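You operate a simulated robot arm through the tools that you are given. There is no shell and no other tool. Be economical: measure what you need, move in short steps, check, and stop when the job is done.

You are at the controls of a simulated robot arm. One attempt, no reset.

JOB
Test the green key cap on the force stand and sort it.
Fine: steel good dish if it matches the force card, else orange waste dish; arm up, stand off again.

The check looks at the end state, three seconds after you hand in, the way a careful person would. Anything else that was tipped, shoved, dropped, spilled or broken makes it a failure. Lids that push on must go on centred and level and be pressed home; caps that screw on are set level and turned clockwise until they are tight.

ROBOT AND FRAMES
A 7-joint arm with a two-finger parallel gripper, fixed in place. Base frame: the origin is at the foot of the arm, x ahead of it, y to its left, z up; the work surface is at about z = 86. Lengths are in cm, angles in degrees, forces in N, time in s.
With the tool pointing down near the work surface it reaches from about 22 to 74 cm from the base axis. Its first joint turns from -166.0 to 166.0 degrees. Payload 1.57 kg.
The TCP is the grasp point between the finger pads, 3 cm short of the fingertips. In the tool frame z runs along the fingers and y along their closing line. Largest opening 11 cm; finger width 2.4, thickness 1.2; the body of the gripper, 4.8 by 11.2 cm, starts 7.8 cm behind the TCP.
Orientation is told as [roll, pitch, yaw] about the base's x, y, z axes, in that order, counted from this pose: with the fingers straight down and closing along the base's y, the tool's x points along the base's -x, its y along +y and its z along -z.

CONTROLS
- The arm moves only by the tool servo_tool. Its argument "series" is a list of rows, each a list of 7 numbers: the gripper command, from -1 (shut) to 1 (fully open), values between in proportion, then the shift along the base's x, y, z in m, then the turn, a rotation vector about the base's x, y, z in degrees. In form: [[fingers, tx, ty, tz, rx, ry, rz], ...]. A call has 1 to 8 rows; each row shifts and turns the commanded pose from where the row before left it. Rows are played at 5 a second. More than 5 cm and 8.6 degrees between two rows, or a gripper value outside its range, and nothing of the call is played. Where a pose cannot be reached the arm comes as near as it can. A force on the tool above 60 N (or 10 N above the force at the start of the call, whichever is more), or a blocked arm, ends the call early, and 0.2 s more pass. Each finger travels about 4.5 cm/s and halts on what it meets, pressing with about 43 N; the grip force reading is that of the motor and also rises with nothing between the fingers. The clock runs only during rows and for 0.2 s after the last one: add rows that do not move to give the fingers time. The reply holds the time, the measured pose of the TCP, the force on the tool along the base axes, the opening and the grip force, in the units named above and with some noise, and new pictures: "views" is both (left out), scene, wrist or none.
- Cameras (640 x 400 px; columns grow to the right, rows downward): "scene" is fixed at [40.18, -65.02, 158.14]; the picture's right is [0.55, 0.84, 0.00], its down [0.78, -0.51, -0.35] and it looks along [-0.30, 0.19, -0.93] (base axes); focal length 237 px, centre (320, 200). "wrist" rides on the gripper at [7, 1.6, -14.1] in the tool frame; the picture's right is [-0.23, 0.97, 0.00], its down [-0.86, -0.20, -0.48] and it looks along [-0.47, -0.11, 0.88] (tool axes); focal length 222 px, centre (320, 200). There is no depth. A picture from a camera that has moved, and an enlarged one, comes with that camera's place and axes in the base frame and with its lens.
- slide_trunk(by): slides the trunk up (or, below 0, down) by that many cm; the arm rides with it, the base frame stays. It gives what a move gives, with no picture.
- zoom(camera, box): a new picture of the part [left, top, right, bottom] of that camera's present view, enlarged. No time passes.
- finish_job(): hands the job in; it is judged then, once.

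Work in short steps. Places have to be worked out from the pictures, the camera data and where the tool is seen: move nearer, look again, correct. Check each grasp and each placing, and mend what went wrong. You have 120 turns and 170 pictures in all, those below and enlarged ones among them. Open the gripper and draw the arm clear of the work before you hand the job in, unless the task says otherwise; then end with one line.

The tools are called after "Emit:" by a JSON object that holds its "name" and its "arguments". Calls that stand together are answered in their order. servo_tool: Moves the arm, as the interface text tells. Its arguments: {"type":"object","properties":{"series":{"type":"array","items":{"type":"array","items":{"type":"number"}}},"views":{"type":"string","enum":["both","scene","wrist","none"]}},"required":["series"]} The other tools are called the same way: slide_trunk (by) slides the trunk up or down; zoom (camera, box) takes an enlarged picture of a part of a camera's view; finish_job () hands the job in.

At the start:

```text
time_s: 0.0
tool_pos: [25.12, -41.16, 128.38]
ee_rot: [0.1, 0.0, 0.0]
wrist_force: [-0.5, 0.5, 0.8]
gripper_width: 11.03
gripper_force: 0.1
trunk travel left (down, up): [-52.5, 6.5]
```

scene: 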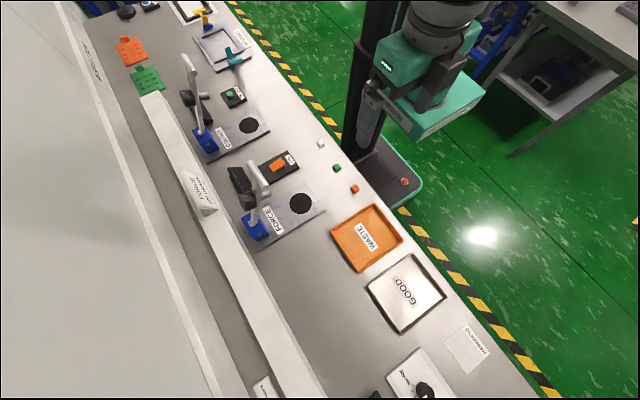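
wrist: 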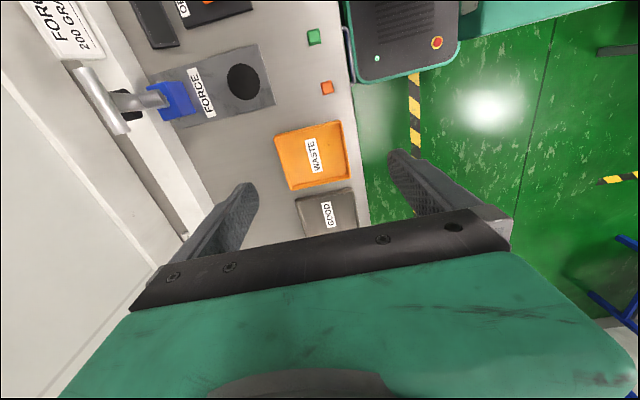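

The scene shows three caps (white, green, orange), two stands, two dishes and a force card. I'll enlarge these parts to read the labels.

Emit:
{"name": "zoom", "arguments": {"camera": "scene", "box": [180, 130, 340, 250]}}

Emit:
{"name": "zoom", "arguments": {"camera": "scene", "box": [90, 0, 290, 140]}}

Emit:
{"name": "zoom", "arguments": {"camera": "wrist", "box": [30, 0, 350, 200]}}

Emit:
{"name": "zoom", "arguments": {"camera": "scene", "box": [240, 310, 500, 400]}}

```text
3.33 times, centred on (260, 190) of scene
camera zoom: at [40.18, -65.02, 158.14], right [0.55, 0.84, 0.0], down [0.78, -0.51, -0.35], along [-0.3, 0.19, -0.93], focal length 791 px, centre (520, 233)
```

zoom: 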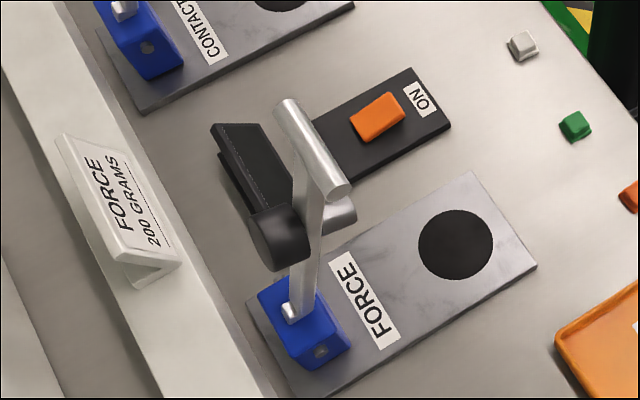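

```text
2.86 times, centred on (190, 70) of scene
camera zoom: at [40.18, -65.02, 158.14], right [0.55, 0.84, 0.0], down [0.78, -0.51, -0.35], along [-0.3, 0.19, -0.93], focal length 678 px, centre (691, 571)
```

zoom: 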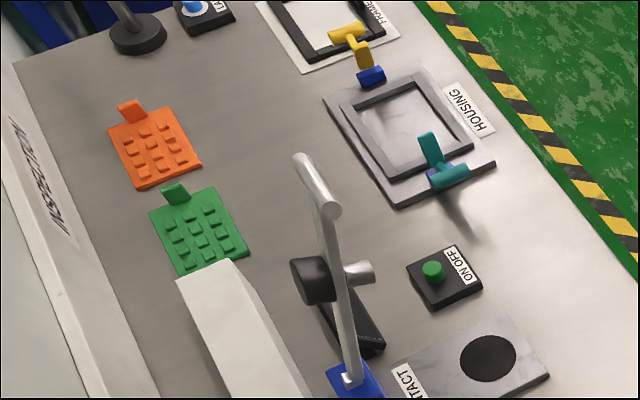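

```text
2.00 times, centred on (190, 100) of wrist
camera zoom: at [18.25, -39.54, 142.41], right [0.23, 0.97, 0.0], down [0.86, -0.2, 0.48], along [0.47, -0.11, -0.88], focal length 444 px, centre (580, 400)
```

zoom: 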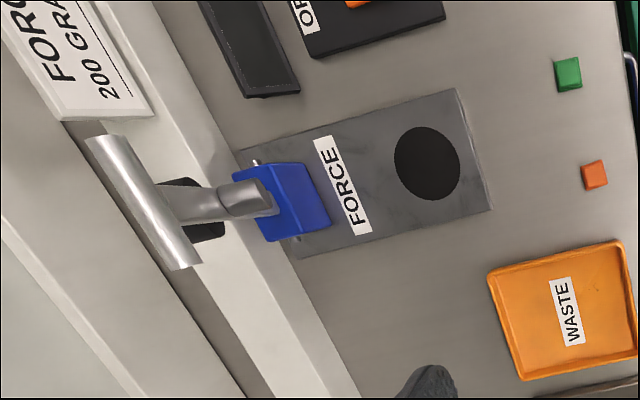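

```text
2.46 times, centred on (370, 355) of scene
camera zoom: at [40.18, -65.02, 158.14], right [0.55, 0.84, 0.0], down [0.78, -0.51, -0.35], along [-0.3, 0.19, -0.93], focal length 584 px, centre (197, -182)
```

zoom: 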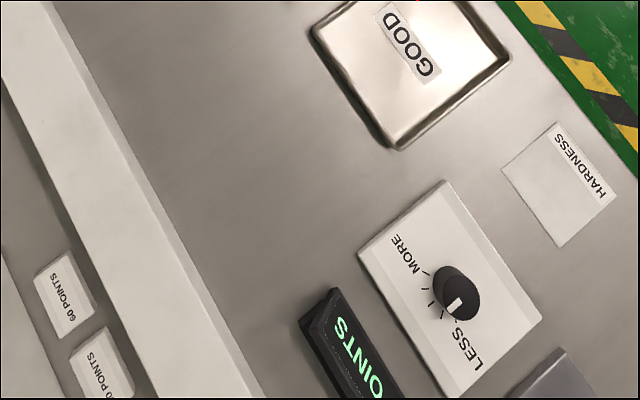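

Working from both views: green cap at about (10.5, -39.1), stand disc at (14.9, -56.1), lever handle at (15, -63.7, 115.6) with its pivot near (14.7, -71.5, 90). The card says 200 grams. I move above the green cap with the gripper open.

Emit:
{"name": "servo_tool", "arguments": {"series": [[1, -0.0183, 0.0026, -0.035, 0, 0, 0], [1, -0.0183, 0.0026, -0.035, 0, 0, 0], [1, -0.0183, 0.0026, -0.035, 0, 0, 0], [1, -0.0183, 0.0026, -0.035, 0, 0, 0], [1, -0.0183, 0.0026, -0.035, 0, 0, 0], [1, -0.0183, 0.0026, -0.035, 0, 0, 0], [1, -0.0183, 0.0026, -0.035, 0, 0, 0], [1, -0.0183, 0.0026, -0.035, 0, 0, 0]]}}

```text
time_s: 1.8
tool_pos: [10.58, -39.1, 100.24]
ee_rot: [-0.1, 0.0, 0.1]
wrist_force: [0.6, 0.6, -0.6]
gripper_width: 11.01
gripper_force: 0.1
trunk travel left (down, up): [-52.5, 6.5]
camera wrist: at [3.68, -37.52, 114.25], right [0.23, 0.97, 0.0], down [0.86, -0.2, 0.48], along [0.47, -0.11, -0.88], focal length 222 px, centre (320, 200)
```

scene: 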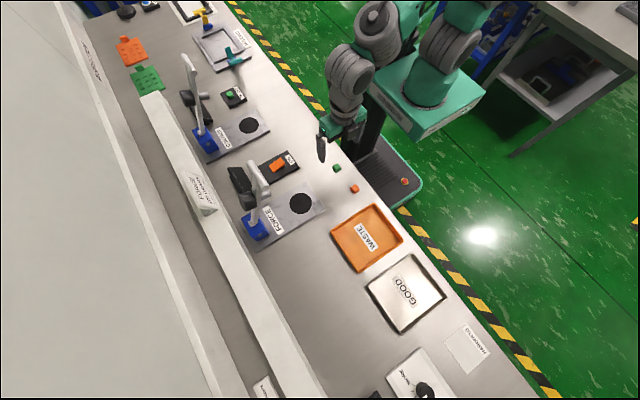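
wrist: 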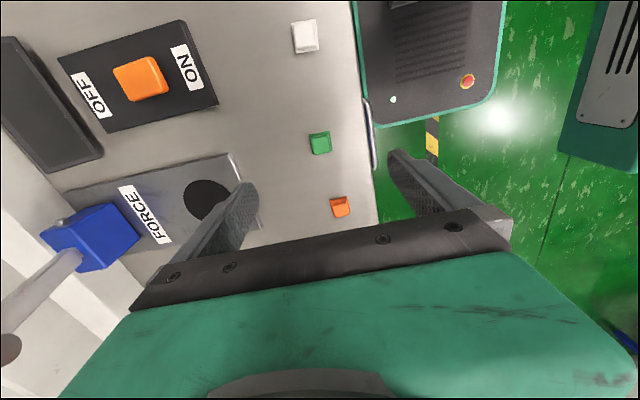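

The cap is right below the TCP, at about (10.5, -39.1). I check its turn and height close up, along with the switch.

Emit:
{"name": "zoom", "arguments": {"camera": "wrist", "box": [270, 110, 370, 180]}}

Emit:
{"name": "zoom", "arguments": {"camera": "wrist", "box": [0, 0, 280, 280]}}

```text
5.71 times, centred on (320, 145) of wrist
camera zoom: at [3.68, -37.52, 114.25], right [0.23, 0.97, 0.0], down [0.86, -0.2, 0.48], along [0.47, -0.11, -0.88], focal length 1269 px, centre (320, 514)
```

zoom: 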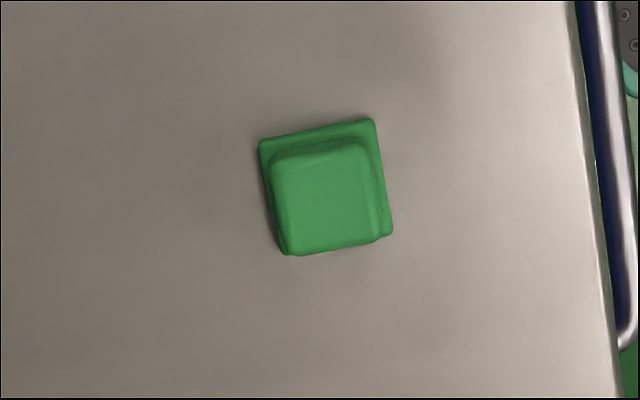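

```text
1.43 times, centred on (140, 140) of wrist
camera zoom: at [3.68, -37.52, 114.25], right [0.23, 0.97, 0.0], down [0.86, -0.2, 0.48], along [0.47, -0.11, -0.88], focal length 317 px, centre (577, 286)
```

zoom: 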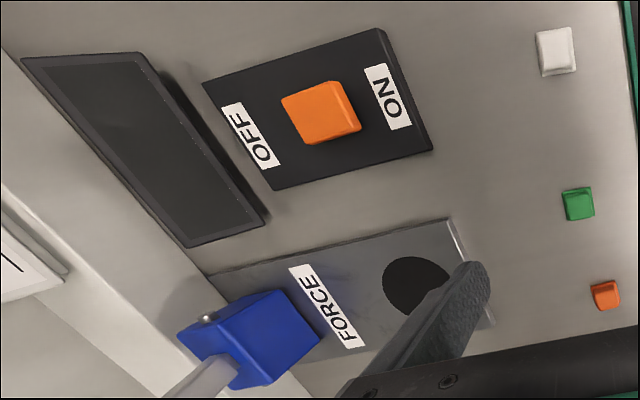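

The cap is aligned with the base axes. I narrow the opening to about 4.5 cm and descend to tip height just above the table.

Emit:
{"name": "servo_tool", "arguments": {"series": [[-0.2, 0, 0, -0.01, 0, 0, 0], [-0.2, 0, 0, -0.01, 0, 0, 0], [-0.2, 0, 0, -0.02, 0, 0, 0], [-0.2, 0, 0, -0.02, 0, 0, 0], [-0.2, 0, 0, -0.02, 0, 0, 0], [-0.2, 0, 0, -0.015, 0, 0, 0], [-0.2, 0, 0, -0.01, 0, 0, 0], [-0.2, 0, 0, -0.003, 0, 0, 0]], "views": "wrist"}}

```text
time_s: 3.6
tool_pos: [10.48, -39.16, 89.48]
ee_rot: [0.0, -0.1, 0.0]
wrist_force: [-0.3, -1.0, -0.1]
gripper_width: 4.38
gripper_force: 0.0
trunk travel left (down, up): [-52.5, 6.5]
camera wrist: at [3.66, -37.48, 103.5], right [0.23, 0.97, 0.0], down [0.86, -0.2, 0.48], along [0.47, -0.11, -0.88], focal length 222 px, centre (320, 200)
```

wrist: 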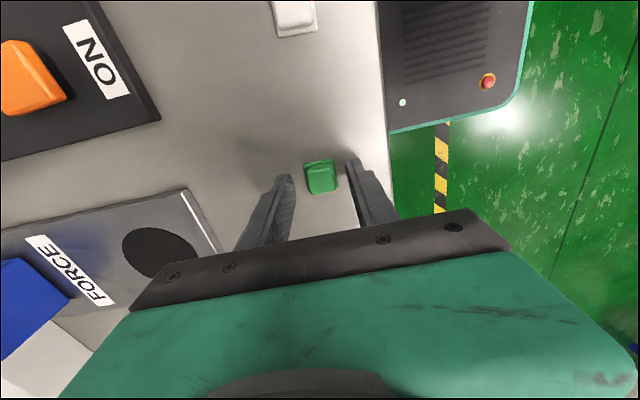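

The cap sits between the fingertips at (10.4, -39.1). I lower 2 mm and close.

Emit:
{"name": "servo_tool", "arguments": {"series": [[-0.2, 0, 0, -0.002, 0, 0, 0], [-0.6, 0, 0, 0, 0, 0, 0], [-1, 0, 0, 0, 0, 0, 0], [-1, 0, 0, 0, 0, 0, 0], [-1, 0, 0, 0, 0, 0, 0]], "views": "wrist"}}

```text
time_s: 4.8
tool_pos: [10.52, -39.09, 89.41]
ee_rot: [0.1, 0.0, 0.0]
wrist_force: [0.5, -0.6, -0.1]
gripper_width: 2.38
gripper_force: 35.6
trunk travel left (down, up): [-52.5, 6.5]
camera wrist: at [3.63, -37.46, 103.36], right [0.23, 0.97, 0.0], down [0.86, -0.2, 0.48], along [0.47, -0.11, -0.88], focal length 222 px, centre (320, 200)
```

wrist: 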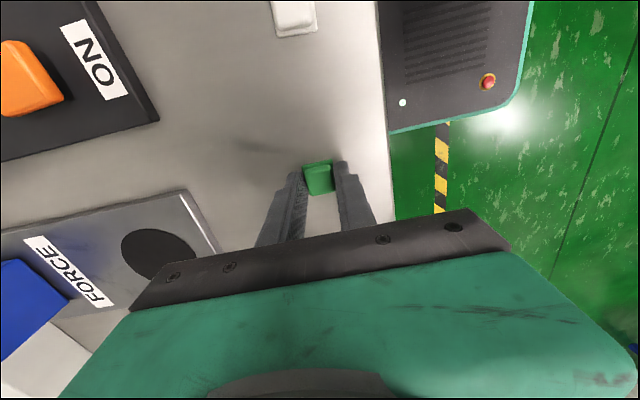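

The cap is held (2.38 cm opening, 36 N). I lift and turn the tool by -90° about z, so the gripper is narrow towards the lever and the camera looks at the stand.

Emit:
{"name": "servo_tool", "arguments": {"series": [[-1, 0, 0, 0.02, 0, 0, 0], [-1, 0, 0, 0.03, 0, 0, -5], [-1, 0, -0.005, 0.03, 0, 0, -8.5], [-1, 0, -0.005, 0.02, 0, 0, -8.5], [-1, 0, -0.005, 0, 0, 0, -8.5], [-1, 0, -0.005, 0, 0, 0, -8.5], [-1, 0, -0.005, 0, 0, 0, -8.5], [-1, 0, -0.005, 0, 0, 0, -8.5]], "views": "none"}}

Emit:
{"name": "servo_tool", "arguments": {"series": [[-1, 0.004, -0.01, 0, 0, 0, -8.5], [-1, 0.01, -0.02, 0, 0, 0, -8.5], [-1, 0.01, -0.02, 0, 0, 0, -8.5], [-1, 0.01, -0.02, 0, 0, 0, -8.5], [-1, 0.01, -0.01, 0, 0, 0, 0], [-1, 0, 0, 0, 0, 0, 0]]}}

```text
time_s: 6.6
tool_pos: [10.41, -42.02, 99.43]
ee_rot: [0.0, -0.1, -56.0]
wrist_force: [0.5, 1.0, 0.0]
gripper_width: 2.41
gripper_force: 35.9
trunk travel left (down, up): [-52.5, 6.5]
```

```text
time_s: 8.0
tool_pos: [15.04, -50.13, 99.39]
ee_rot: [0.1, 0.0, -90.1]
wrist_force: [0.5, -0.6, -0.2]
gripper_width: 2.37
gripper_force: 35.6
trunk travel left (down, up): [-52.5, 6.5]
camera wrist: at [16.76, -43.16, 113.47], right [0.97, -0.23, 0.0], down [-0.2, -0.86, 0.48], along [-0.11, -0.47, -0.88], focal length 222 px, centre (320, 200)
```

scene: 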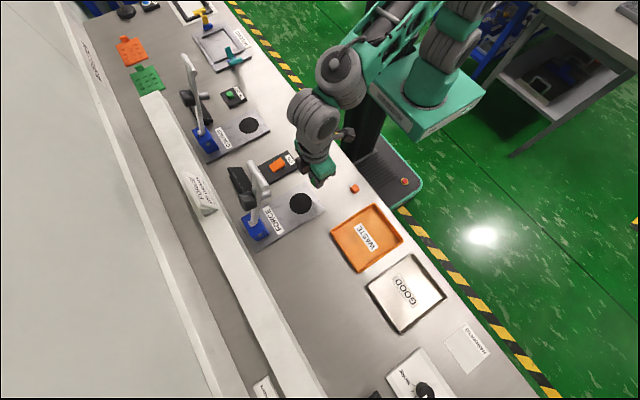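
wrist: 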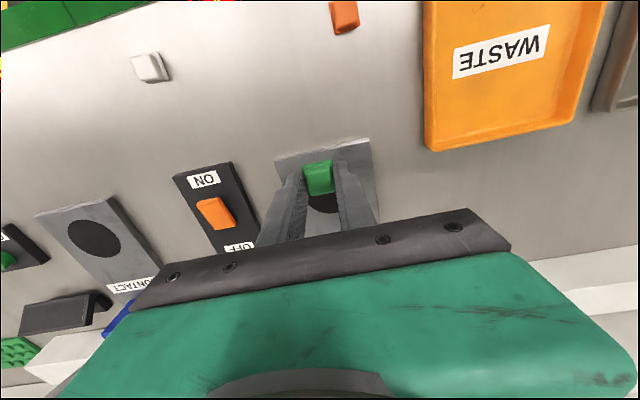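

Cap still held; turned -90°. I move over the disc at the estimated (14.9, -56.1), staying high, and look.

Emit:
{"name": "servo_tool", "arguments": {"series": [[-1, 0, -0.02, 0, 0, 0, 0], [-1, -0.001, -0.02, -0.01, 0, 0, 0], [-1, 0, -0.02, -0.01, 0, 0, 0], [-1, 0, 0, -0.01, 0, 0, 0], [-1, 0, 0, 0, 0, 0, 0]]}}

Emit:
{"name": "zoom", "arguments": {"camera": "scene", "box": [220, 130, 360, 250]}}

Emit:
{"name": "zoom", "arguments": {"camera": "wrist", "box": [240, 120, 400, 240]}}

```text
time_s: 9.2
tool_pos: [14.79, -56.08, 96.55]
ee_rot: [0.0, -0.1, -90.0]
wrist_force: [0.7, 0.2, -0.9]
gripper_width: 2.38
gripper_force: 36.3
trunk travel left (down, up): [-52.5, 6.5]
camera wrist: at [16.46, -49.1, 110.55], right [0.97, -0.23, 0.0], down [-0.2, -0.86, 0.48], along [-0.11, -0.47, -0.88], focal length 222 px, centre (320, 200)
```

scene: 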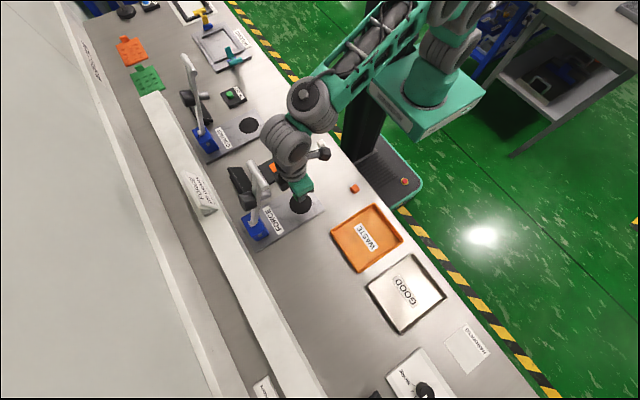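
wrist: 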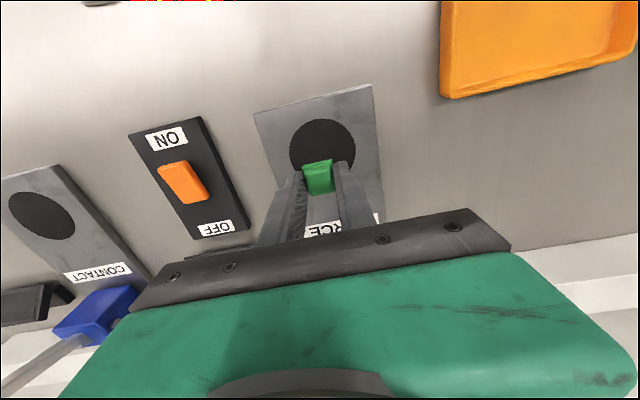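

```text
3.33 times, centred on (290, 190) of scene
camera zoom: at [40.18, -65.02, 158.14], right [0.55, 0.84, 0.0], down [0.78, -0.51, -0.35], along [-0.3, 0.19, -0.93], focal length 791 px, centre (420, 233)
```

zoom: 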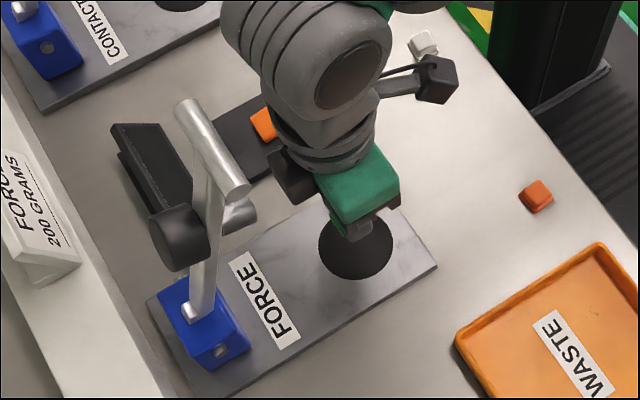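

```text
3.33 times, centred on (320, 180) of wrist
camera zoom: at [16.46, -49.1, 110.55], right [0.97, -0.23, 0.0], down [-0.2, -0.86, 0.48], along [-0.11, -0.47, -0.88], focal length 740 px, centre (320, 267)
```

zoom: 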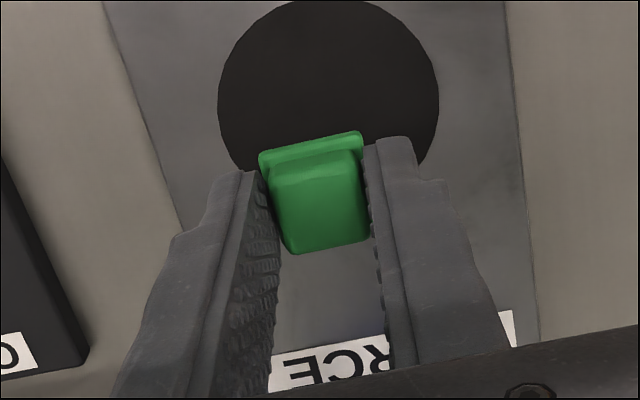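

Disc centre comes out at (15.1, -55.9), so I shift by (+0.3, +0.2) cm and descend 5 cm to just above the plate.

Emit:
{"name": "servo_tool", "arguments": {"series": [[-1, 0.003, 0.002, -0.015, 0, 0, 0], [-1, 0, 0, -0.015, 0, 0, 0], [-1, 0, 0, -0.015, 0, 0, 0], [-1, 0, 0, -0.005, 0, 0, 0], [-1, 0, 0, 0, 0, 0, 0]], "views": "wrist"}}

Emit:
{"name": "zoom", "arguments": {"camera": "wrist", "box": [240, 120, 400, 240]}}

```text
time_s: 10.4
tool_pos: [15.24, -55.9, 91.4]
ee_rot: [0.0, 0.0, -90.1]
wrist_force: [0.5, 0.1, -1.3]
gripper_width: 2.37
gripper_force: 35.9
trunk travel left (down, up): [-52.5, 6.5]
camera wrist: at [16.81, -48.94, 105.4], right [0.97, -0.23, 0.0], down [-0.2, -0.86, 0.48], along [-0.11, -0.47, -0.88], focal length 222 px, centre (320, 200)
```

wrist: 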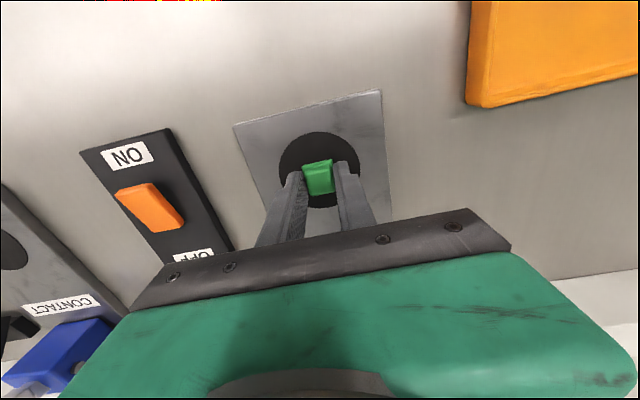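

```text
3.33 times, centred on (320, 180) of wrist
camera zoom: at [16.81, -48.94, 105.4], right [0.97, -0.23, 0.0], down [-0.2, -0.86, 0.48], along [-0.11, -0.47, -0.88], focal length 740 px, centre (320, 267)
```

zoom: 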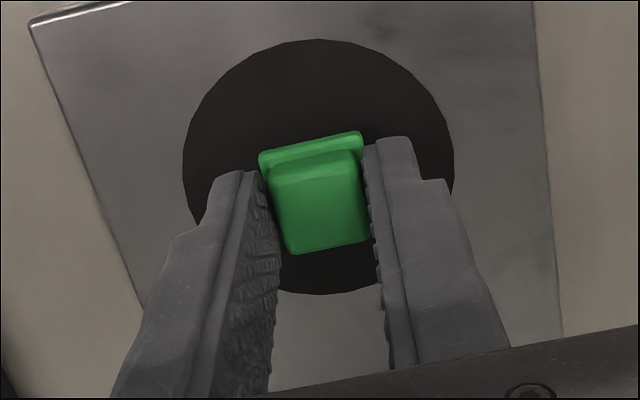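

Well centred over the disc (15.1, -55.8). I lower in small steps watching the force.

Emit:
{"name": "servo_tool", "arguments": {"series": [[-1, -0.001, 0, -0.002, 0, 0, 0], [-1, 0, 0, -0.002, 0, 0, 0], [-1, 0, 0, -0.002, 0, 0, 0], [-1, 0, 0, 0, 0, 0, 0]], "views": "none"}}

```text
time_s: 11.4
tool_pos: [14.83, -55.87, 90.85]
ee_rot: [0.0, 0.0, -90.0]
wrist_force: [-0.5, 0.4, 0.4]
gripper_width: 2.4
gripper_force: 36.0
trunk travel left (down, up): [-52.5, 6.5]
```

No contact yet; continuing down in 1 mm steps.

Emit:
{"name": "servo_tool", "arguments": {"series": [[-1, 0.001, 0, -0.001, 0, 0, 0], [-1, 0, 0, -0.001, 0, 0, 0], [-1, 0, 0, -0.001, 0, 0, 0], [-1, 0, 0, 0, 0, 0, 0]], "views": "none"}}

Emit:
{"name": "servo_tool", "arguments": {"series": [[-1, 0, 0, -0.001, 0, 0, 0], [-1, 0, 0, -0.001, 0, 0, 0], [-1, 0, 0, 0, 0, 0, 0]], "views": "wrist"}}

```text
time_s: 12.4
tool_pos: [14.95, -55.86, 90.48]
ee_rot: [0.0, -0.1, -89.8]
wrist_force: [0.0, 0.6, 6.0]
gripper_width: 2.4
gripper_force: 35.6
trunk travel left (down, up): [-52.5, 6.5]
```

```text
time_s: 13.2
tool_pos: [14.96, -55.96, 90.45]
ee_rot: [0.1, -0.3, -90.0]
wrist_force: [-0.3, 0.4, 20.2]
gripper_width: 2.37
gripper_force: 35.8
trunk travel left (down, up): [-52.5, 6.5]
camera wrist: at [16.72, -48.9, 104.46], right [0.97, -0.23, 0.0], down [-0.2, -0.85, 0.48], along [-0.11, -0.47, -0.88], focal length 222 px, centre (320, 200)
```

wrist: 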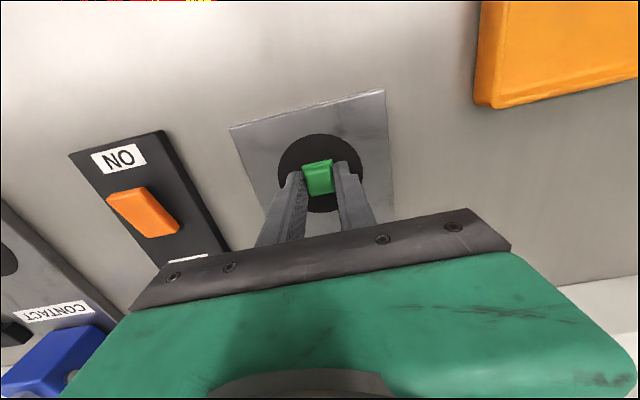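

The cap is on the disc (contact force 20 N). I relieve the press by 2 mm, open to about 5 cm, and rise straight up.

Emit:
{"name": "servo_tool", "arguments": {"series": [[-1, 0, 0, 0.002, 0, 0, 0], [-0.6, 0, 0, 0, 0, 0, 0], [-0.1, 0, 0, 0, 0, 0, 0], [-0.1, 0, 0, 0, 0, 0, 0], [-0.1, 0, 0, 0.01, 0, 0, 0], [-0.1, 0, 0, 0.03, 0, 0, 0], [-0.1, 0, 0, 0.03, 0, 0, 0], [-0.1, 0, 0.02, 0.01, 0, 0, 0]], "views": "wrist"}}

Emit:
{"name": "zoom", "arguments": {"camera": "wrist", "box": [120, 100, 400, 240]}}

```text
time_s: 15.0
tool_pos: [15.17, -53.76, 98.6]
ee_rot: [0.1, 0.2, -90.0]
wrist_force: [-0.5, -0.3, -0.7]
gripper_width: 4.95
gripper_force: 0.0
trunk travel left (down, up): [-52.5, 6.5]
camera wrist: at [16.92, -46.82, 112.51], right [0.97, -0.23, 0.0], down [-0.2, -0.86, 0.48], along [-0.11, -0.47, -0.88], focal length 222 px, centre (320, 200)
```

wrist: 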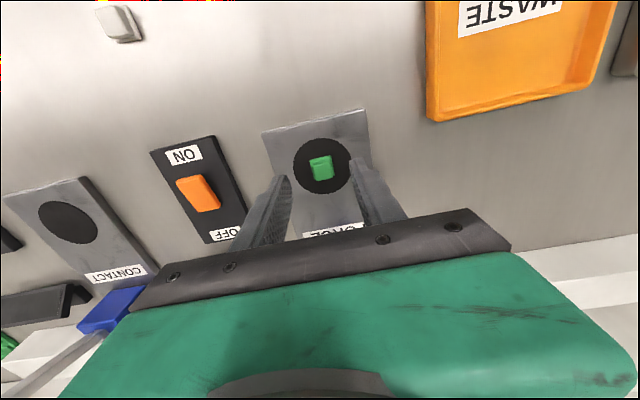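

```text
2.29 times, centred on (260, 170) of wrist
camera zoom: at [16.92, -46.82, 112.51], right [0.97, -0.23, 0.0], down [-0.2, -0.86, 0.48], along [-0.11, -0.47, -0.88], focal length 508 px, centre (457, 269)
```

zoom: 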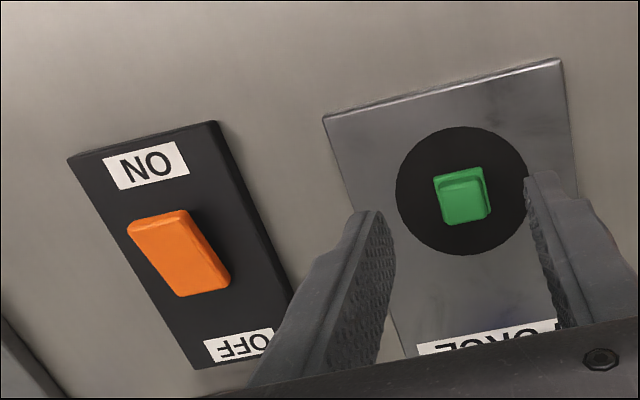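

Cap sits centred on the disc. The switch is at about (0, -55.5), with its ON end towards +y. I close the fingers and move over the ON end for a closer look.

Emit:
{"name": "servo_tool", "arguments": {"series": [[-1, -0.01, 0.005, 0, 0, 0, 0], [-1, -0.025, 0, 0, 0, 0, 0], [-1, -0.03, 0, 0, 0, 0, 0], [-1, -0.03, 0, 0, 0, 0, 0], [-1, -0.03, 0, 0, 0, 0, 0], [-1, -0.027, 0, -0.01, 0, 0, 0], [-1, 0, 0, -0.01, 0, 0, 0], [-1, 0, 0, 0, 0, 0, 0]]}}

Emit:
{"name": "zoom", "arguments": {"camera": "wrist", "box": [240, 110, 400, 230]}}

Emit:
{"name": "zoom", "arguments": {"camera": "scene", "box": [220, 120, 340, 220]}}

```text
time_s: 16.8
tool_pos: [-0.28, -53.5, 96.4]
ee_rot: [0.1, 0.0, -89.9]
wrist_force: [-0.1, 0.0, -0.4]
gripper_width: 0.0
gripper_force: 21.1
trunk travel left (down, up): [-52.5, 6.5]
camera wrist: at [1.45, -46.55, 110.39], right [0.97, -0.23, 0.0], down [-0.2, -0.86, 0.48], along [-0.11, -0.47, -0.88], focal length 222 px, centre (320, 200)
```

scene: 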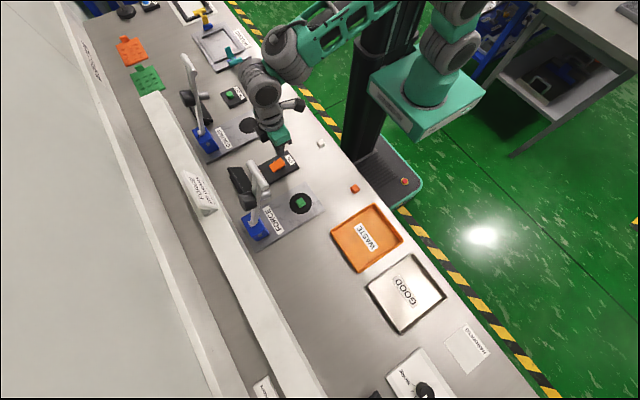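
wrist: 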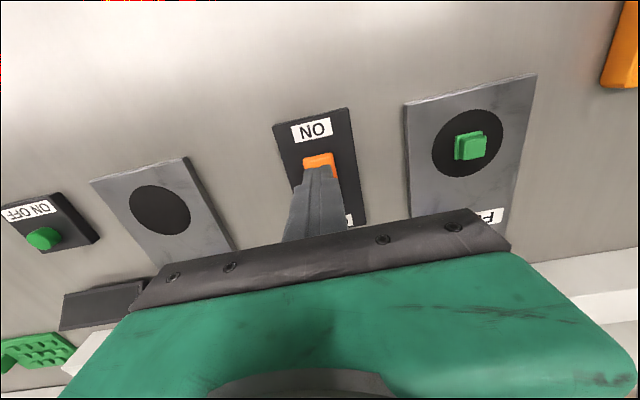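

```text
3.33 times, centred on (320, 170) of wrist
camera zoom: at [1.45, -46.55, 110.39], right [0.97, -0.23, 0.0], down [-0.2, -0.86, 0.48], along [-0.11, -0.47, -0.88], focal length 740 px, centre (320, 300)
```

zoom: 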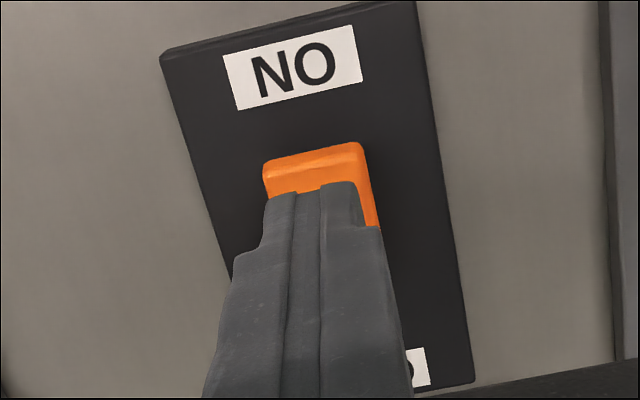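

```text
4.00 times, centred on (280, 170) of scene
camera zoom: at [40.18, -65.02, 158.14], right [0.55, 0.84, 0.0], down [0.78, -0.51, -0.35], along [-0.3, 0.19, -0.93], focal length 949 px, centre (480, 320)
```

zoom: 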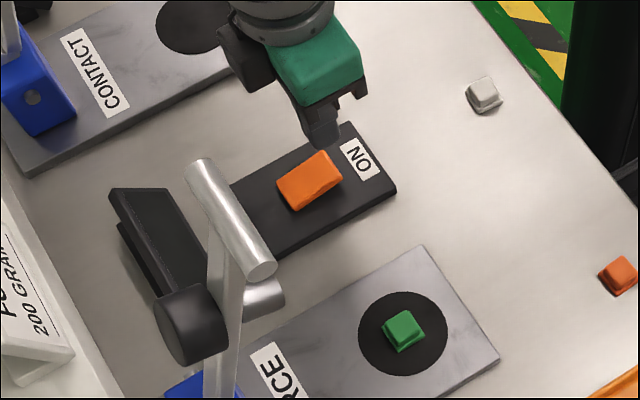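

Fingers are right over the ON end (edge at y ≈ -53.4). I descend in small steps to press it.

Emit:
{"name": "servo_tool", "arguments": {"series": [[-1, 0, 0, -0.01, 0, 0, 0], [-1, 0, 0, -0.01, 0, 0, 0], [-1, 0, 0, -0.01, 0, 0, 0], [-1, 0, 0, -0.004, 0, 0, 0], [-1, 0, 0, 0, 0, 0, 0]], "views": "none"}}

```text
time_s: 18.0
tool_pos: [-0.19, -53.44, 93.25]
ee_rot: [0.0, 0.0, -90.0]
wrist_force: [-0.2, 0.9, -0.6]
gripper_width: 0.01
gripper_force: 21.4
trunk travel left (down, up): [-52.5, 6.5]
```

No contact yet at 93.2 (tips ~90.2). Continuing.

Emit:
{"name": "servo_tool", "arguments": {"series": [[-1, 0, 0, -0.004, 0, 0, 0], [-1, 0, 0, -0.003, 0, 0, 0], [-1, 0, 0, -0.003, 0, 0, 0], [-1, 0, 0, -0.002, 0, 0, 0], [-1, 0, 0, 0, 0, 0, 0]], "views": "both"}}

Emit:
{"name": "zoom", "arguments": {"camera": "scene", "box": [220, 120, 340, 220]}}

```text
time_s: 19.2
tool_pos: [-0.23, -53.41, 91.83]
ee_rot: [0.0, 0.0, -90.0]
wrist_force: [-0.2, -0.1, 0.3]
gripper_width: 0.0
gripper_force: 20.9
trunk travel left (down, up): [-52.5, 6.5]
camera wrist: at [1.5, -46.49, 105.91], right [0.97, -0.23, 0.0], down [-0.2, -0.86, 0.48], along [-0.11, -0.47, -0.88], focal length 222 px, centre (320, 200)
```

scene: 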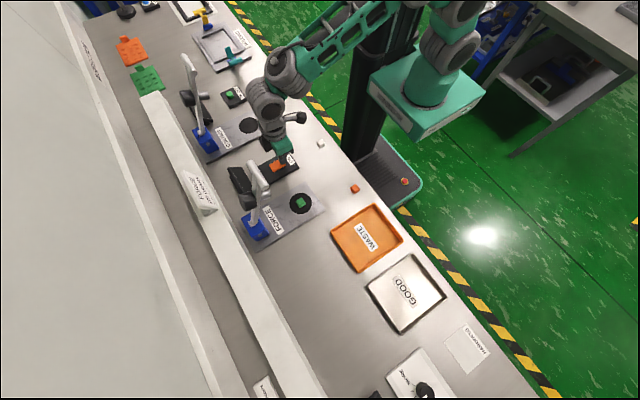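
wrist: 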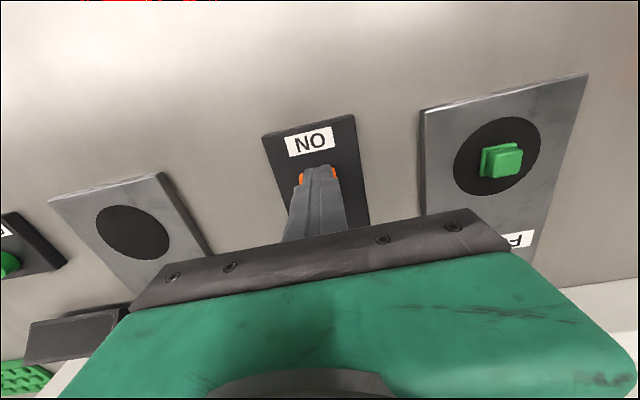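

```text
4.00 times, centred on (280, 170) of scene
camera zoom: at [40.18, -65.02, 158.14], right [0.55, 0.84, 0.0], down [0.78, -0.51, -0.35], along [-0.3, 0.19, -0.93], focal length 949 px, centre (480, 320)
```

zoom: 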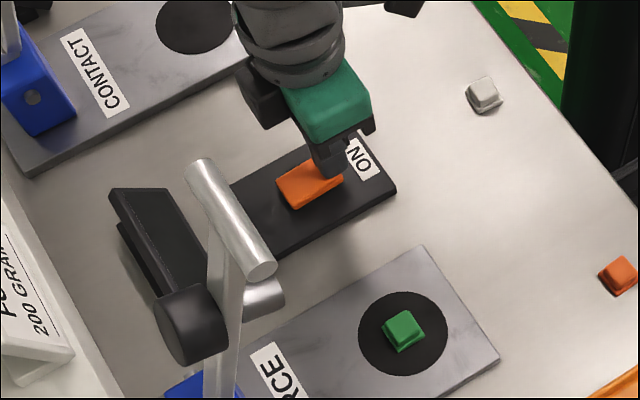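

The tips are at the rocker's ON end, still just short of contact. I shift 3 mm towards its middle and press on.

Emit:
{"name": "servo_tool", "arguments": {"series": [[-1, 0, -0.003, 0, 0, 0, 0], [-1, 0, 0, -0.002, 0, 0, 0], [-1, 0, 0, -0.002, 0, 0, 0], [-1, 0, 0, -0.002, 0, 0, 0], [-1, 0, 0, 0, 0, 0, 0]], "views": "none"}}

Emit:
{"name": "zoom", "arguments": {"camera": "scene", "box": [220, 120, 340, 220]}}

```text
time_s: 20.4
tool_pos: [-0.23, -53.84, 91.55]
ee_rot: [0.1, -0.2, -90.1]
wrist_force: [-2.4, 2.8, 18.6]
gripper_width: 0.02
gripper_force: 21.2
trunk travel left (down, up): [-52.5, 6.5]
```

```text
4.00 times, centred on (280, 170) of scene
camera zoom: at [40.18, -65.02, 158.14], right [0.55, 0.84, 0.0], down [0.78, -0.51, -0.35], along [-0.3, 0.19, -0.93], focal length 949 px, centre (480, 320)
```

zoom: 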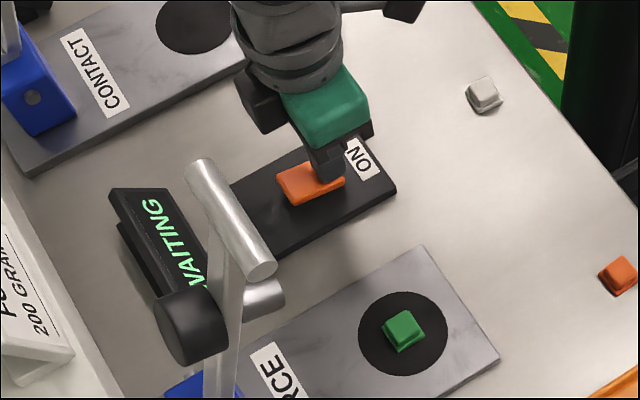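

The display lit up: "WAITING". I lift off the switch straight up, then turn the tool back to closing along y and travel high to a place above the lever handle (handle spans x 11.7–18.3 at y ≈ -63.8, z ≈ 115.6).

Emit:
{"name": "servo_tool", "arguments": {"series": [[-1, 0, 0, 0.02, 0, 0, 0], [-1, 0, 0, 0.04, 0, 0, 8.5], [-1, 0, 0, 0.045, 0, 0, 8.5], [-1, 0, 0, 0.045, 0, 0, 8.5], [-1, 0, 0, 0.045, 0, 0, 8.5], [-1, 0, 0, 0.045, 0, 0, 8.5], [-1, 0, 0, 0.045, 0, 0, 8.5], [-1, 0, 0, 0.045, 0, 0, 8.5]], "views": "none"}}

Emit:
{"name": "servo_tool", "arguments": {"series": [[-0.1, 0.02, 0, 0.02, 0, 0, 8.5], [-0.1, 0.03, -0.01, 0.01, 0, 0, 8.5], [-0.1, 0.03, -0.01, 0, 0, 0, 8.5], [-0.1, 0.03, -0.01, 0, 0, 0, 5], [-0.1, 0.03, -0.015, 0, 0, 0, 0], [-0.1, 0.03, -0.02, 0, 0, 0, 0], [-0.1, 0, -0.02, 0, 0, 0, 0], [-0.1, 0, 0, 0, 0, 0, 0]]}}

```text
time_s: 22.2
tool_pos: [0.14, -53.4, 124.51]
ee_rot: [0.0, 0.0, -30.3]
wrist_force: [-0.3, -0.2, 0.0]
gripper_width: 0.0
gripper_force: 21.5
trunk travel left (down, up): [-52.5, 6.5]
```

```text
time_s: 24.0
tool_pos: [15.22, -57.1, 124.87]
ee_rot: [0.0, 0.0, 0.1]
wrist_force: [0.0, 0.5, 0.6]
gripper_width: 4.96
gripper_force: 0.1
out of reach, approached as far as the arm can: row 4, 5, 6, 7
trunk travel left (down, up): [-52.5, 6.5]
camera wrist: at [8.39, -55.53, 138.84], right [0.23, 0.97, 0.0], down [0.86, -0.2, 0.48], along [0.47, -0.11, -0.88], focal length 222 px, centre (320, 200)
```

scene: 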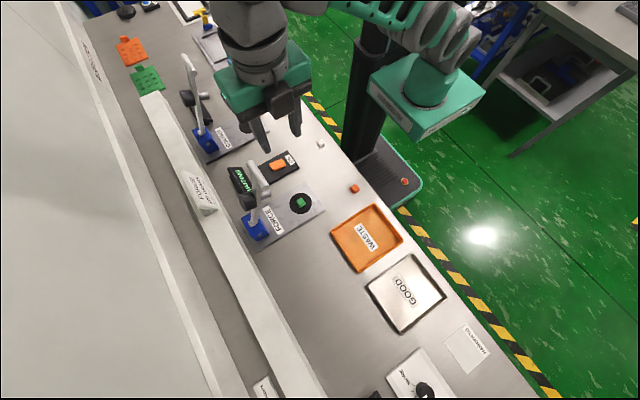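
wrist: 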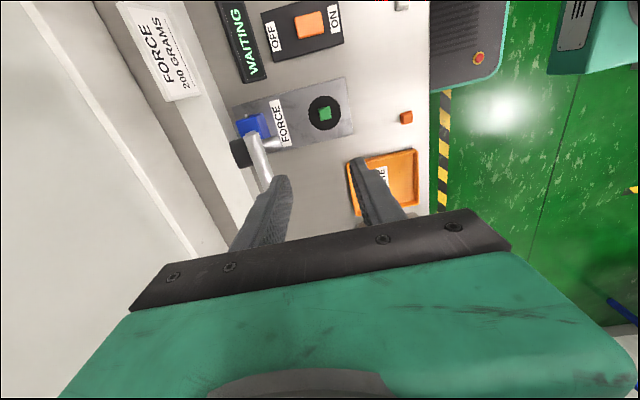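

The arm hit its reach limit at this height. I raise the trunk 6.5 cm and will tilt the fingers outward (roll about -25°), which matches the lever's lean and gains reach.

Emit:
{"name": "slide_trunk", "arguments": {"by": 6.5}}

Emit:
{"name": "servo_tool", "arguments": {"series": [[-0.1, 0, 0, 0, -8.5, 0, 0], [-0.1, 0, 0, 0, -8.5, 0, 0], [-0.1, 0, 0, 0, -8, 0, 0], [-0.1, 0, 0, 0, 0, 0, 0]], "views": "wrist"}}

```text
time_s: 25.0
tool_pos: [15.26, -57.06, 131.32]
ee_rot: [0.0, -0.1, 0.0]
wrist_force: [-0.9, 0.2, 0.1]
gripper_width: 4.93
gripper_force: 0.1
trunk travel left (down, up): [-59.0, 0.0]
```

```text
time_s: 26.0
tool_pos: [15.21, -57.05, 131.44]
ee_rot: [-25.1, -0.1, -0.1]
wrist_force: [0.4, -1.1, 0.3]
gripper_width: 4.95
gripper_force: 0.0
trunk travel left (down, up): [-59.0, 0.0]
camera wrist: at [8.39, -49.53, 143.37], right [0.23, 0.88, -0.41], down [0.85, 0.02, 0.52], along [0.47, -0.47, -0.75], focal length 222 px, centre (320, 200)
```

wrist: 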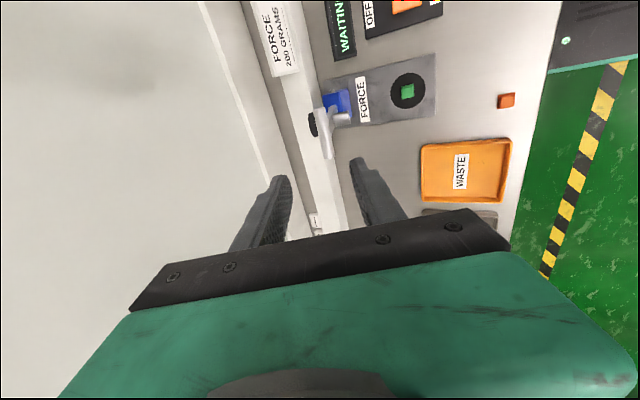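

The tilt works and the pose is reachable. I approach to a point 8 cm back from the handle along the tool axis, on its +x half, and look.

Emit:
{"name": "servo_tool", "arguments": {"series": [[-0.1, 0.007, -0.008, -0.02, 0, 0, 0], [-0.1, 0.006, -0.008, -0.02, 0, 0, 0], [-0.1, 0.006, -0.008, -0.02, 0, 0, 0], [-0.1, 0, -0.009, -0.02, 0, 0, 0], [-0.1, 0, 0, -0.005, 0, 0, 0], [-0.1, 0, 0, 0, 0, 0, 0]]}}

Emit:
{"name": "zoom", "arguments": {"camera": "wrist", "box": [220, 60, 420, 220]}}

Emit:
{"name": "zoom", "arguments": {"camera": "scene", "box": [200, 100, 340, 240]}}

```text
time_s: 27.4
tool_pos: [17.73, -62.85, 126.3]
ee_rot: [-24.7, 0.0, 0.0]
wrist_force: [0.1, 0.1, -0.4]
gripper_width: 4.92
gripper_force: 0.1
out of reach, approached as far as the arm can: row 1, 2, 3, 4, 5
trunk travel left (down, up): [-59.0, 0.0]
camera wrist: at [10.88, -55.41, 138.27], right [0.23, 0.88, -0.41], down [0.86, 0.02, 0.52], along [0.47, -0.47, -0.75], focal length 222 px, centre (320, 200)
```

scene: 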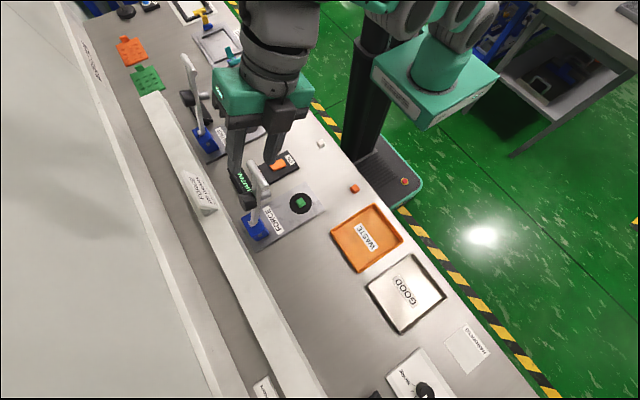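
wrist: 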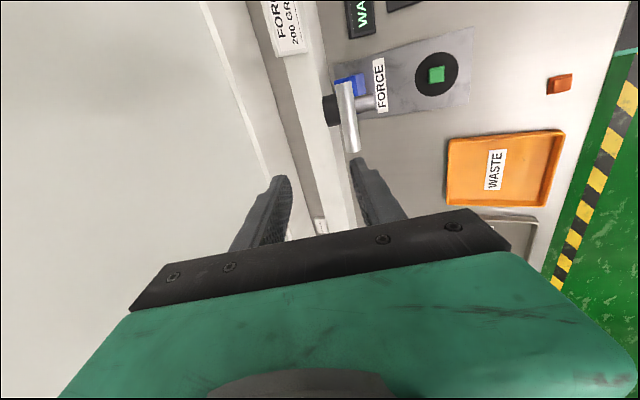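

```text
2.50 times, centred on (320, 140) of wrist
camera zoom: at [10.88, -55.41, 138.27], right [0.23, 0.88, -0.41], down [0.86, 0.02, 0.52], along [0.47, -0.47, -0.75], focal length 555 px, centre (320, 350)
```

zoom: 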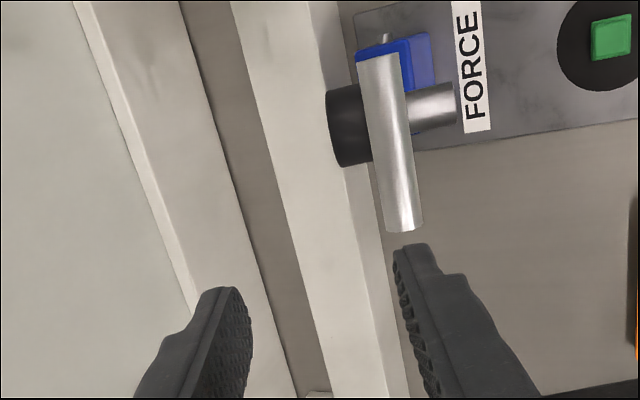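

```text
2.86 times, centred on (270, 170) of scene
camera zoom: at [40.18, -65.02, 158.14], right [0.55, 0.84, 0.0], down [0.78, -0.51, -0.35], along [-0.3, 0.19, -0.93], focal length 678 px, centre (463, 286)
```

zoom: 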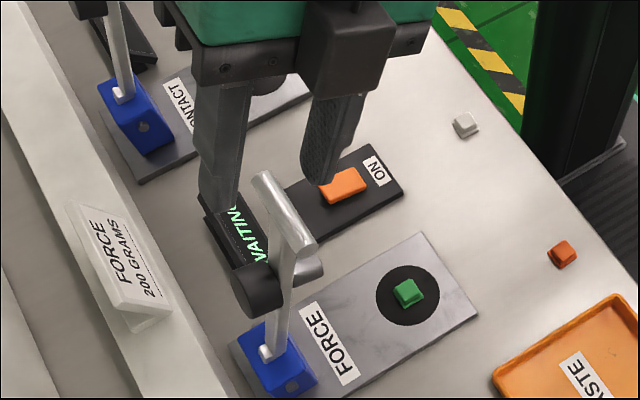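

Handle is confirmed at y ≈ -63.65, z ≈ 115.6, x 11.8–18.5. I realign onto the tool axis: towards (17.2, -61.1, 121).

Emit:
{"name": "servo_tool", "arguments": {"series": [[-0.1, -0.005, 0.017, 0, 0, 0, 0], [-0.1, 0, 0, -0.015, 0, 0, 0], [-0.1, 0, 0, -0.02, 0, 0, 0], [-0.1, 0, 0, -0.018, 0, 0, 0], [-0.1, 0, 0, 0, 0, 0, 0]], "views": "wrist"}}

Emit:
{"name": "zoom", "arguments": {"camera": "wrist", "box": [220, 80, 420, 240]}}

```text
time_s: 28.6
tool_pos: [18.07, -64.52, 123.62]
ee_rot: [-24.9, 0.0, 0.1]
wrist_force: [0.3, -0.2, 0.3]
gripper_width: 4.96
gripper_force: 0.1
out of reach, approached as far as the arm can: row 1, 2, 3, 4
trunk travel left (down, up): [-59.0, 0.0]
camera wrist: at [11.1, -57.18, 135.71], right [0.23, 0.88, -0.41], down [0.86, 0.02, 0.52], along [0.47, -0.47, -0.75], focal length 222 px, centre (320, 200)
```

wrist: 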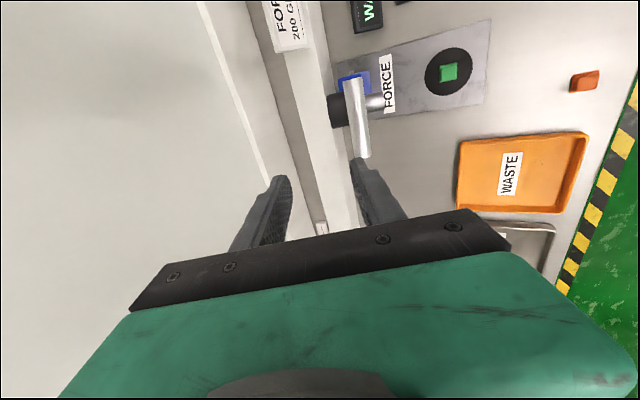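

```text
2.50 times, centred on (320, 160) of wrist
camera zoom: at [11.1, -57.18, 135.71], right [0.23, 0.88, -0.41], down [0.86, 0.02, 0.52], along [0.47, -0.47, -0.75], focal length 555 px, centre (320, 300)
```

zoom: 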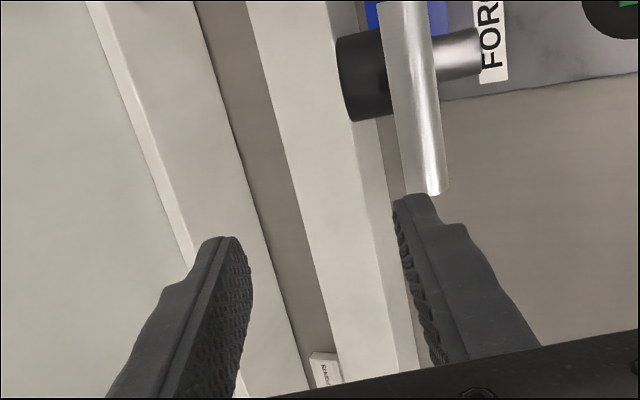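

The arm appears stuck near full extension. I retract it clearly inward to bend the elbow before approaching again.

Emit:
{"name": "servo_tool", "arguments": {"series": [[-0.1, -0.008, 0.04, 0.01, 0, 0, 0], [-0.1, -0.01, 0.045, 0, 0, 0, 0], [-0.1, -0.01, 0.045, 0, 0, 0, 0], [-0.1, 0, 0, 0, 0, 0, 0]], "views": "scene"}}

```text
time_s: 29.6
tool_pos: [15.73, -55.17, 130.85]
ee_rot: [-24.3, 0.0, 0.1]
wrist_force: [0.0, -0.7, 0.2]
gripper_width: 4.93
gripper_force: 0.1
out of reach, approached as far as the arm can: row 1, 2, 3
trunk travel left (down, up): [-59.0, 0.0]
```

scene: 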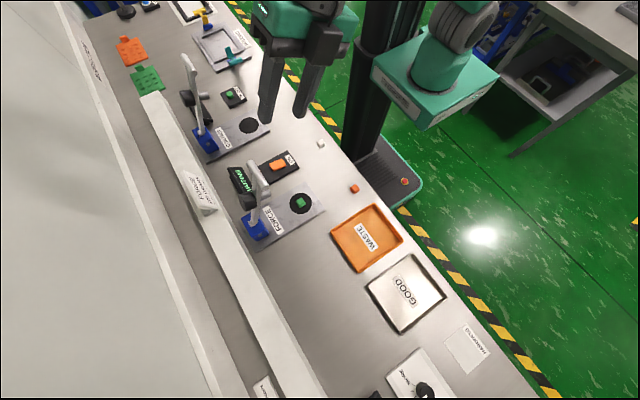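

Still sliding along the full-extension sphere. I move straight towards the shoulder (inward and down together).

Emit:
{"name": "servo_tool", "arguments": {"series": [[-0.1, -0.007, 0.026, -0.041, 0, 0, 0], [-0.1, -0.007, 0.026, -0.041, 0, 0, 0], [-0.1, -0.007, 0.026, -0.041, 0, 0, 0], [-0.1, 0, 0, 0, 0, 0, 0]], "views": "none"}}

```text
time_s: 30.6
tool_pos: [12.7, -46.78, 129.93]
ee_rot: [-23.9, -0.2, 0.2]
wrist_force: [0.2, -0.5, -0.3]
gripper_width: 4.97
gripper_force: 0.1
out of reach, approached as far as the arm can: row 1, 2, 3
trunk travel left (down, up): [-59.0, 0.0]
```

It is moving inward now. I add pure downward motion.

Emit:
{"name": "servo_tool", "arguments": {"series": [[-0.1, 0, 0, -0.045, 0, 0, 0], [-0.1, 0, 0, -0.045, 0, 0, 0], [-0.1, 0, 0, -0.045, 0, 0, 0], [-0.1, 0, 0, 0, 0, 0, 0]], "views": "scene"}}

```text
time_s: 31.6
tool_pos: [11.36, -43.97, 128.67]
ee_rot: [-24.2, -0.2, 0.1]
wrist_force: [-0.4, 0.3, 0.2]
gripper_width: 4.96
gripper_force: 0.1
out of reach, approached as far as the arm can: row 1, 2, 3
trunk travel left (down, up): [-59.0, 0.0]
```

scene: 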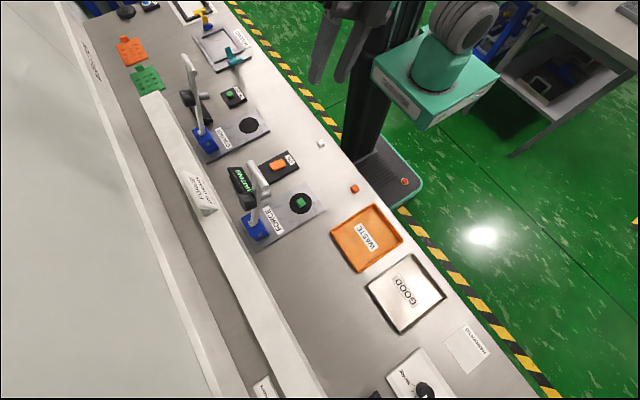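

That behaviour looks like a joint limit caused by the tilt, so I take the tilt out again and test moving down.

Emit:
{"name": "servo_tool", "arguments": {"series": [[-0.1, 0, 0, 0, 8.4, 0, 0], [-0.1, 0, 0, 0, 8.4, 0, 0], [-0.1, 0, 0, 0, 7.4, 0, 0], [-0.1, 0, 0, -0.04, 0, 0, 0], [-0.1, 0, 0, -0.04, 0, 0, 0], [-0.1, 0, 0, 0, 0, 0, 0]], "views": "none"}}

```text
time_s: 33.0
tool_pos: [11.44, -43.88, 121.1]
ee_rot: [-0.8, 0.0, -0.1]
wrist_force: [-0.1, -0.3, 0.8]
gripper_width: 4.94
gripper_force: 0.0
out of reach, approached as far as the arm can: row 3
trunk travel left (down, up): [-59.0, 0.0]
```

Vertical works. I now go out at z ≈ 121 with the vertical tool towards above the handle.

Emit:
{"name": "servo_tool", "arguments": {"series": [[-0.1, 0.01, -0.03, 0, 0.8, 0, 0], [-0.1, 0.012, -0.04, 0, 0, 0, 0], [-0.1, 0.012, -0.04, 0, 0, 0, 0], [-0.1, 0.012, -0.04, 0, 0, 0, 0], [-0.1, 0.012, -0.03, 0, 0, 0, 0], [-0.1, 0, 0, 0, 0, 0, 0]], "views": "wrist"}}

```text
time_s: 34.4
tool_pos: [17.12, -61.73, 121.2]
ee_rot: [-0.1, 0.0, 0.1]
wrist_force: [-0.5, 0.4, -0.6]
gripper_width: 4.95
gripper_force: 0.0
trunk travel left (down, up): [-59.0, 0.0]
camera wrist: at [10.24, -60.14, 135.16], right [0.23, 0.97, 0.0], down [0.86, -0.2, 0.48], along [0.47, -0.11, -0.88], focal length 222 px, centre (320, 200)
```

wrist: 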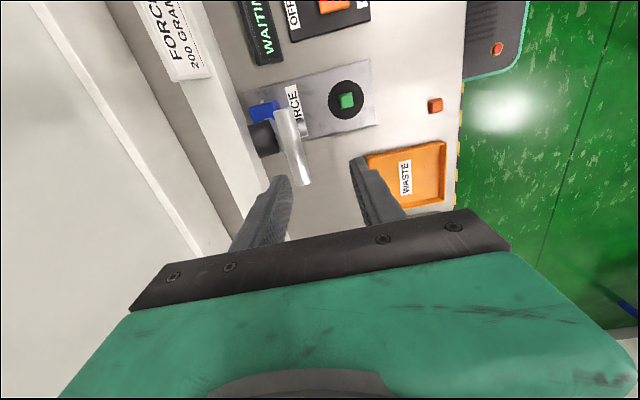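

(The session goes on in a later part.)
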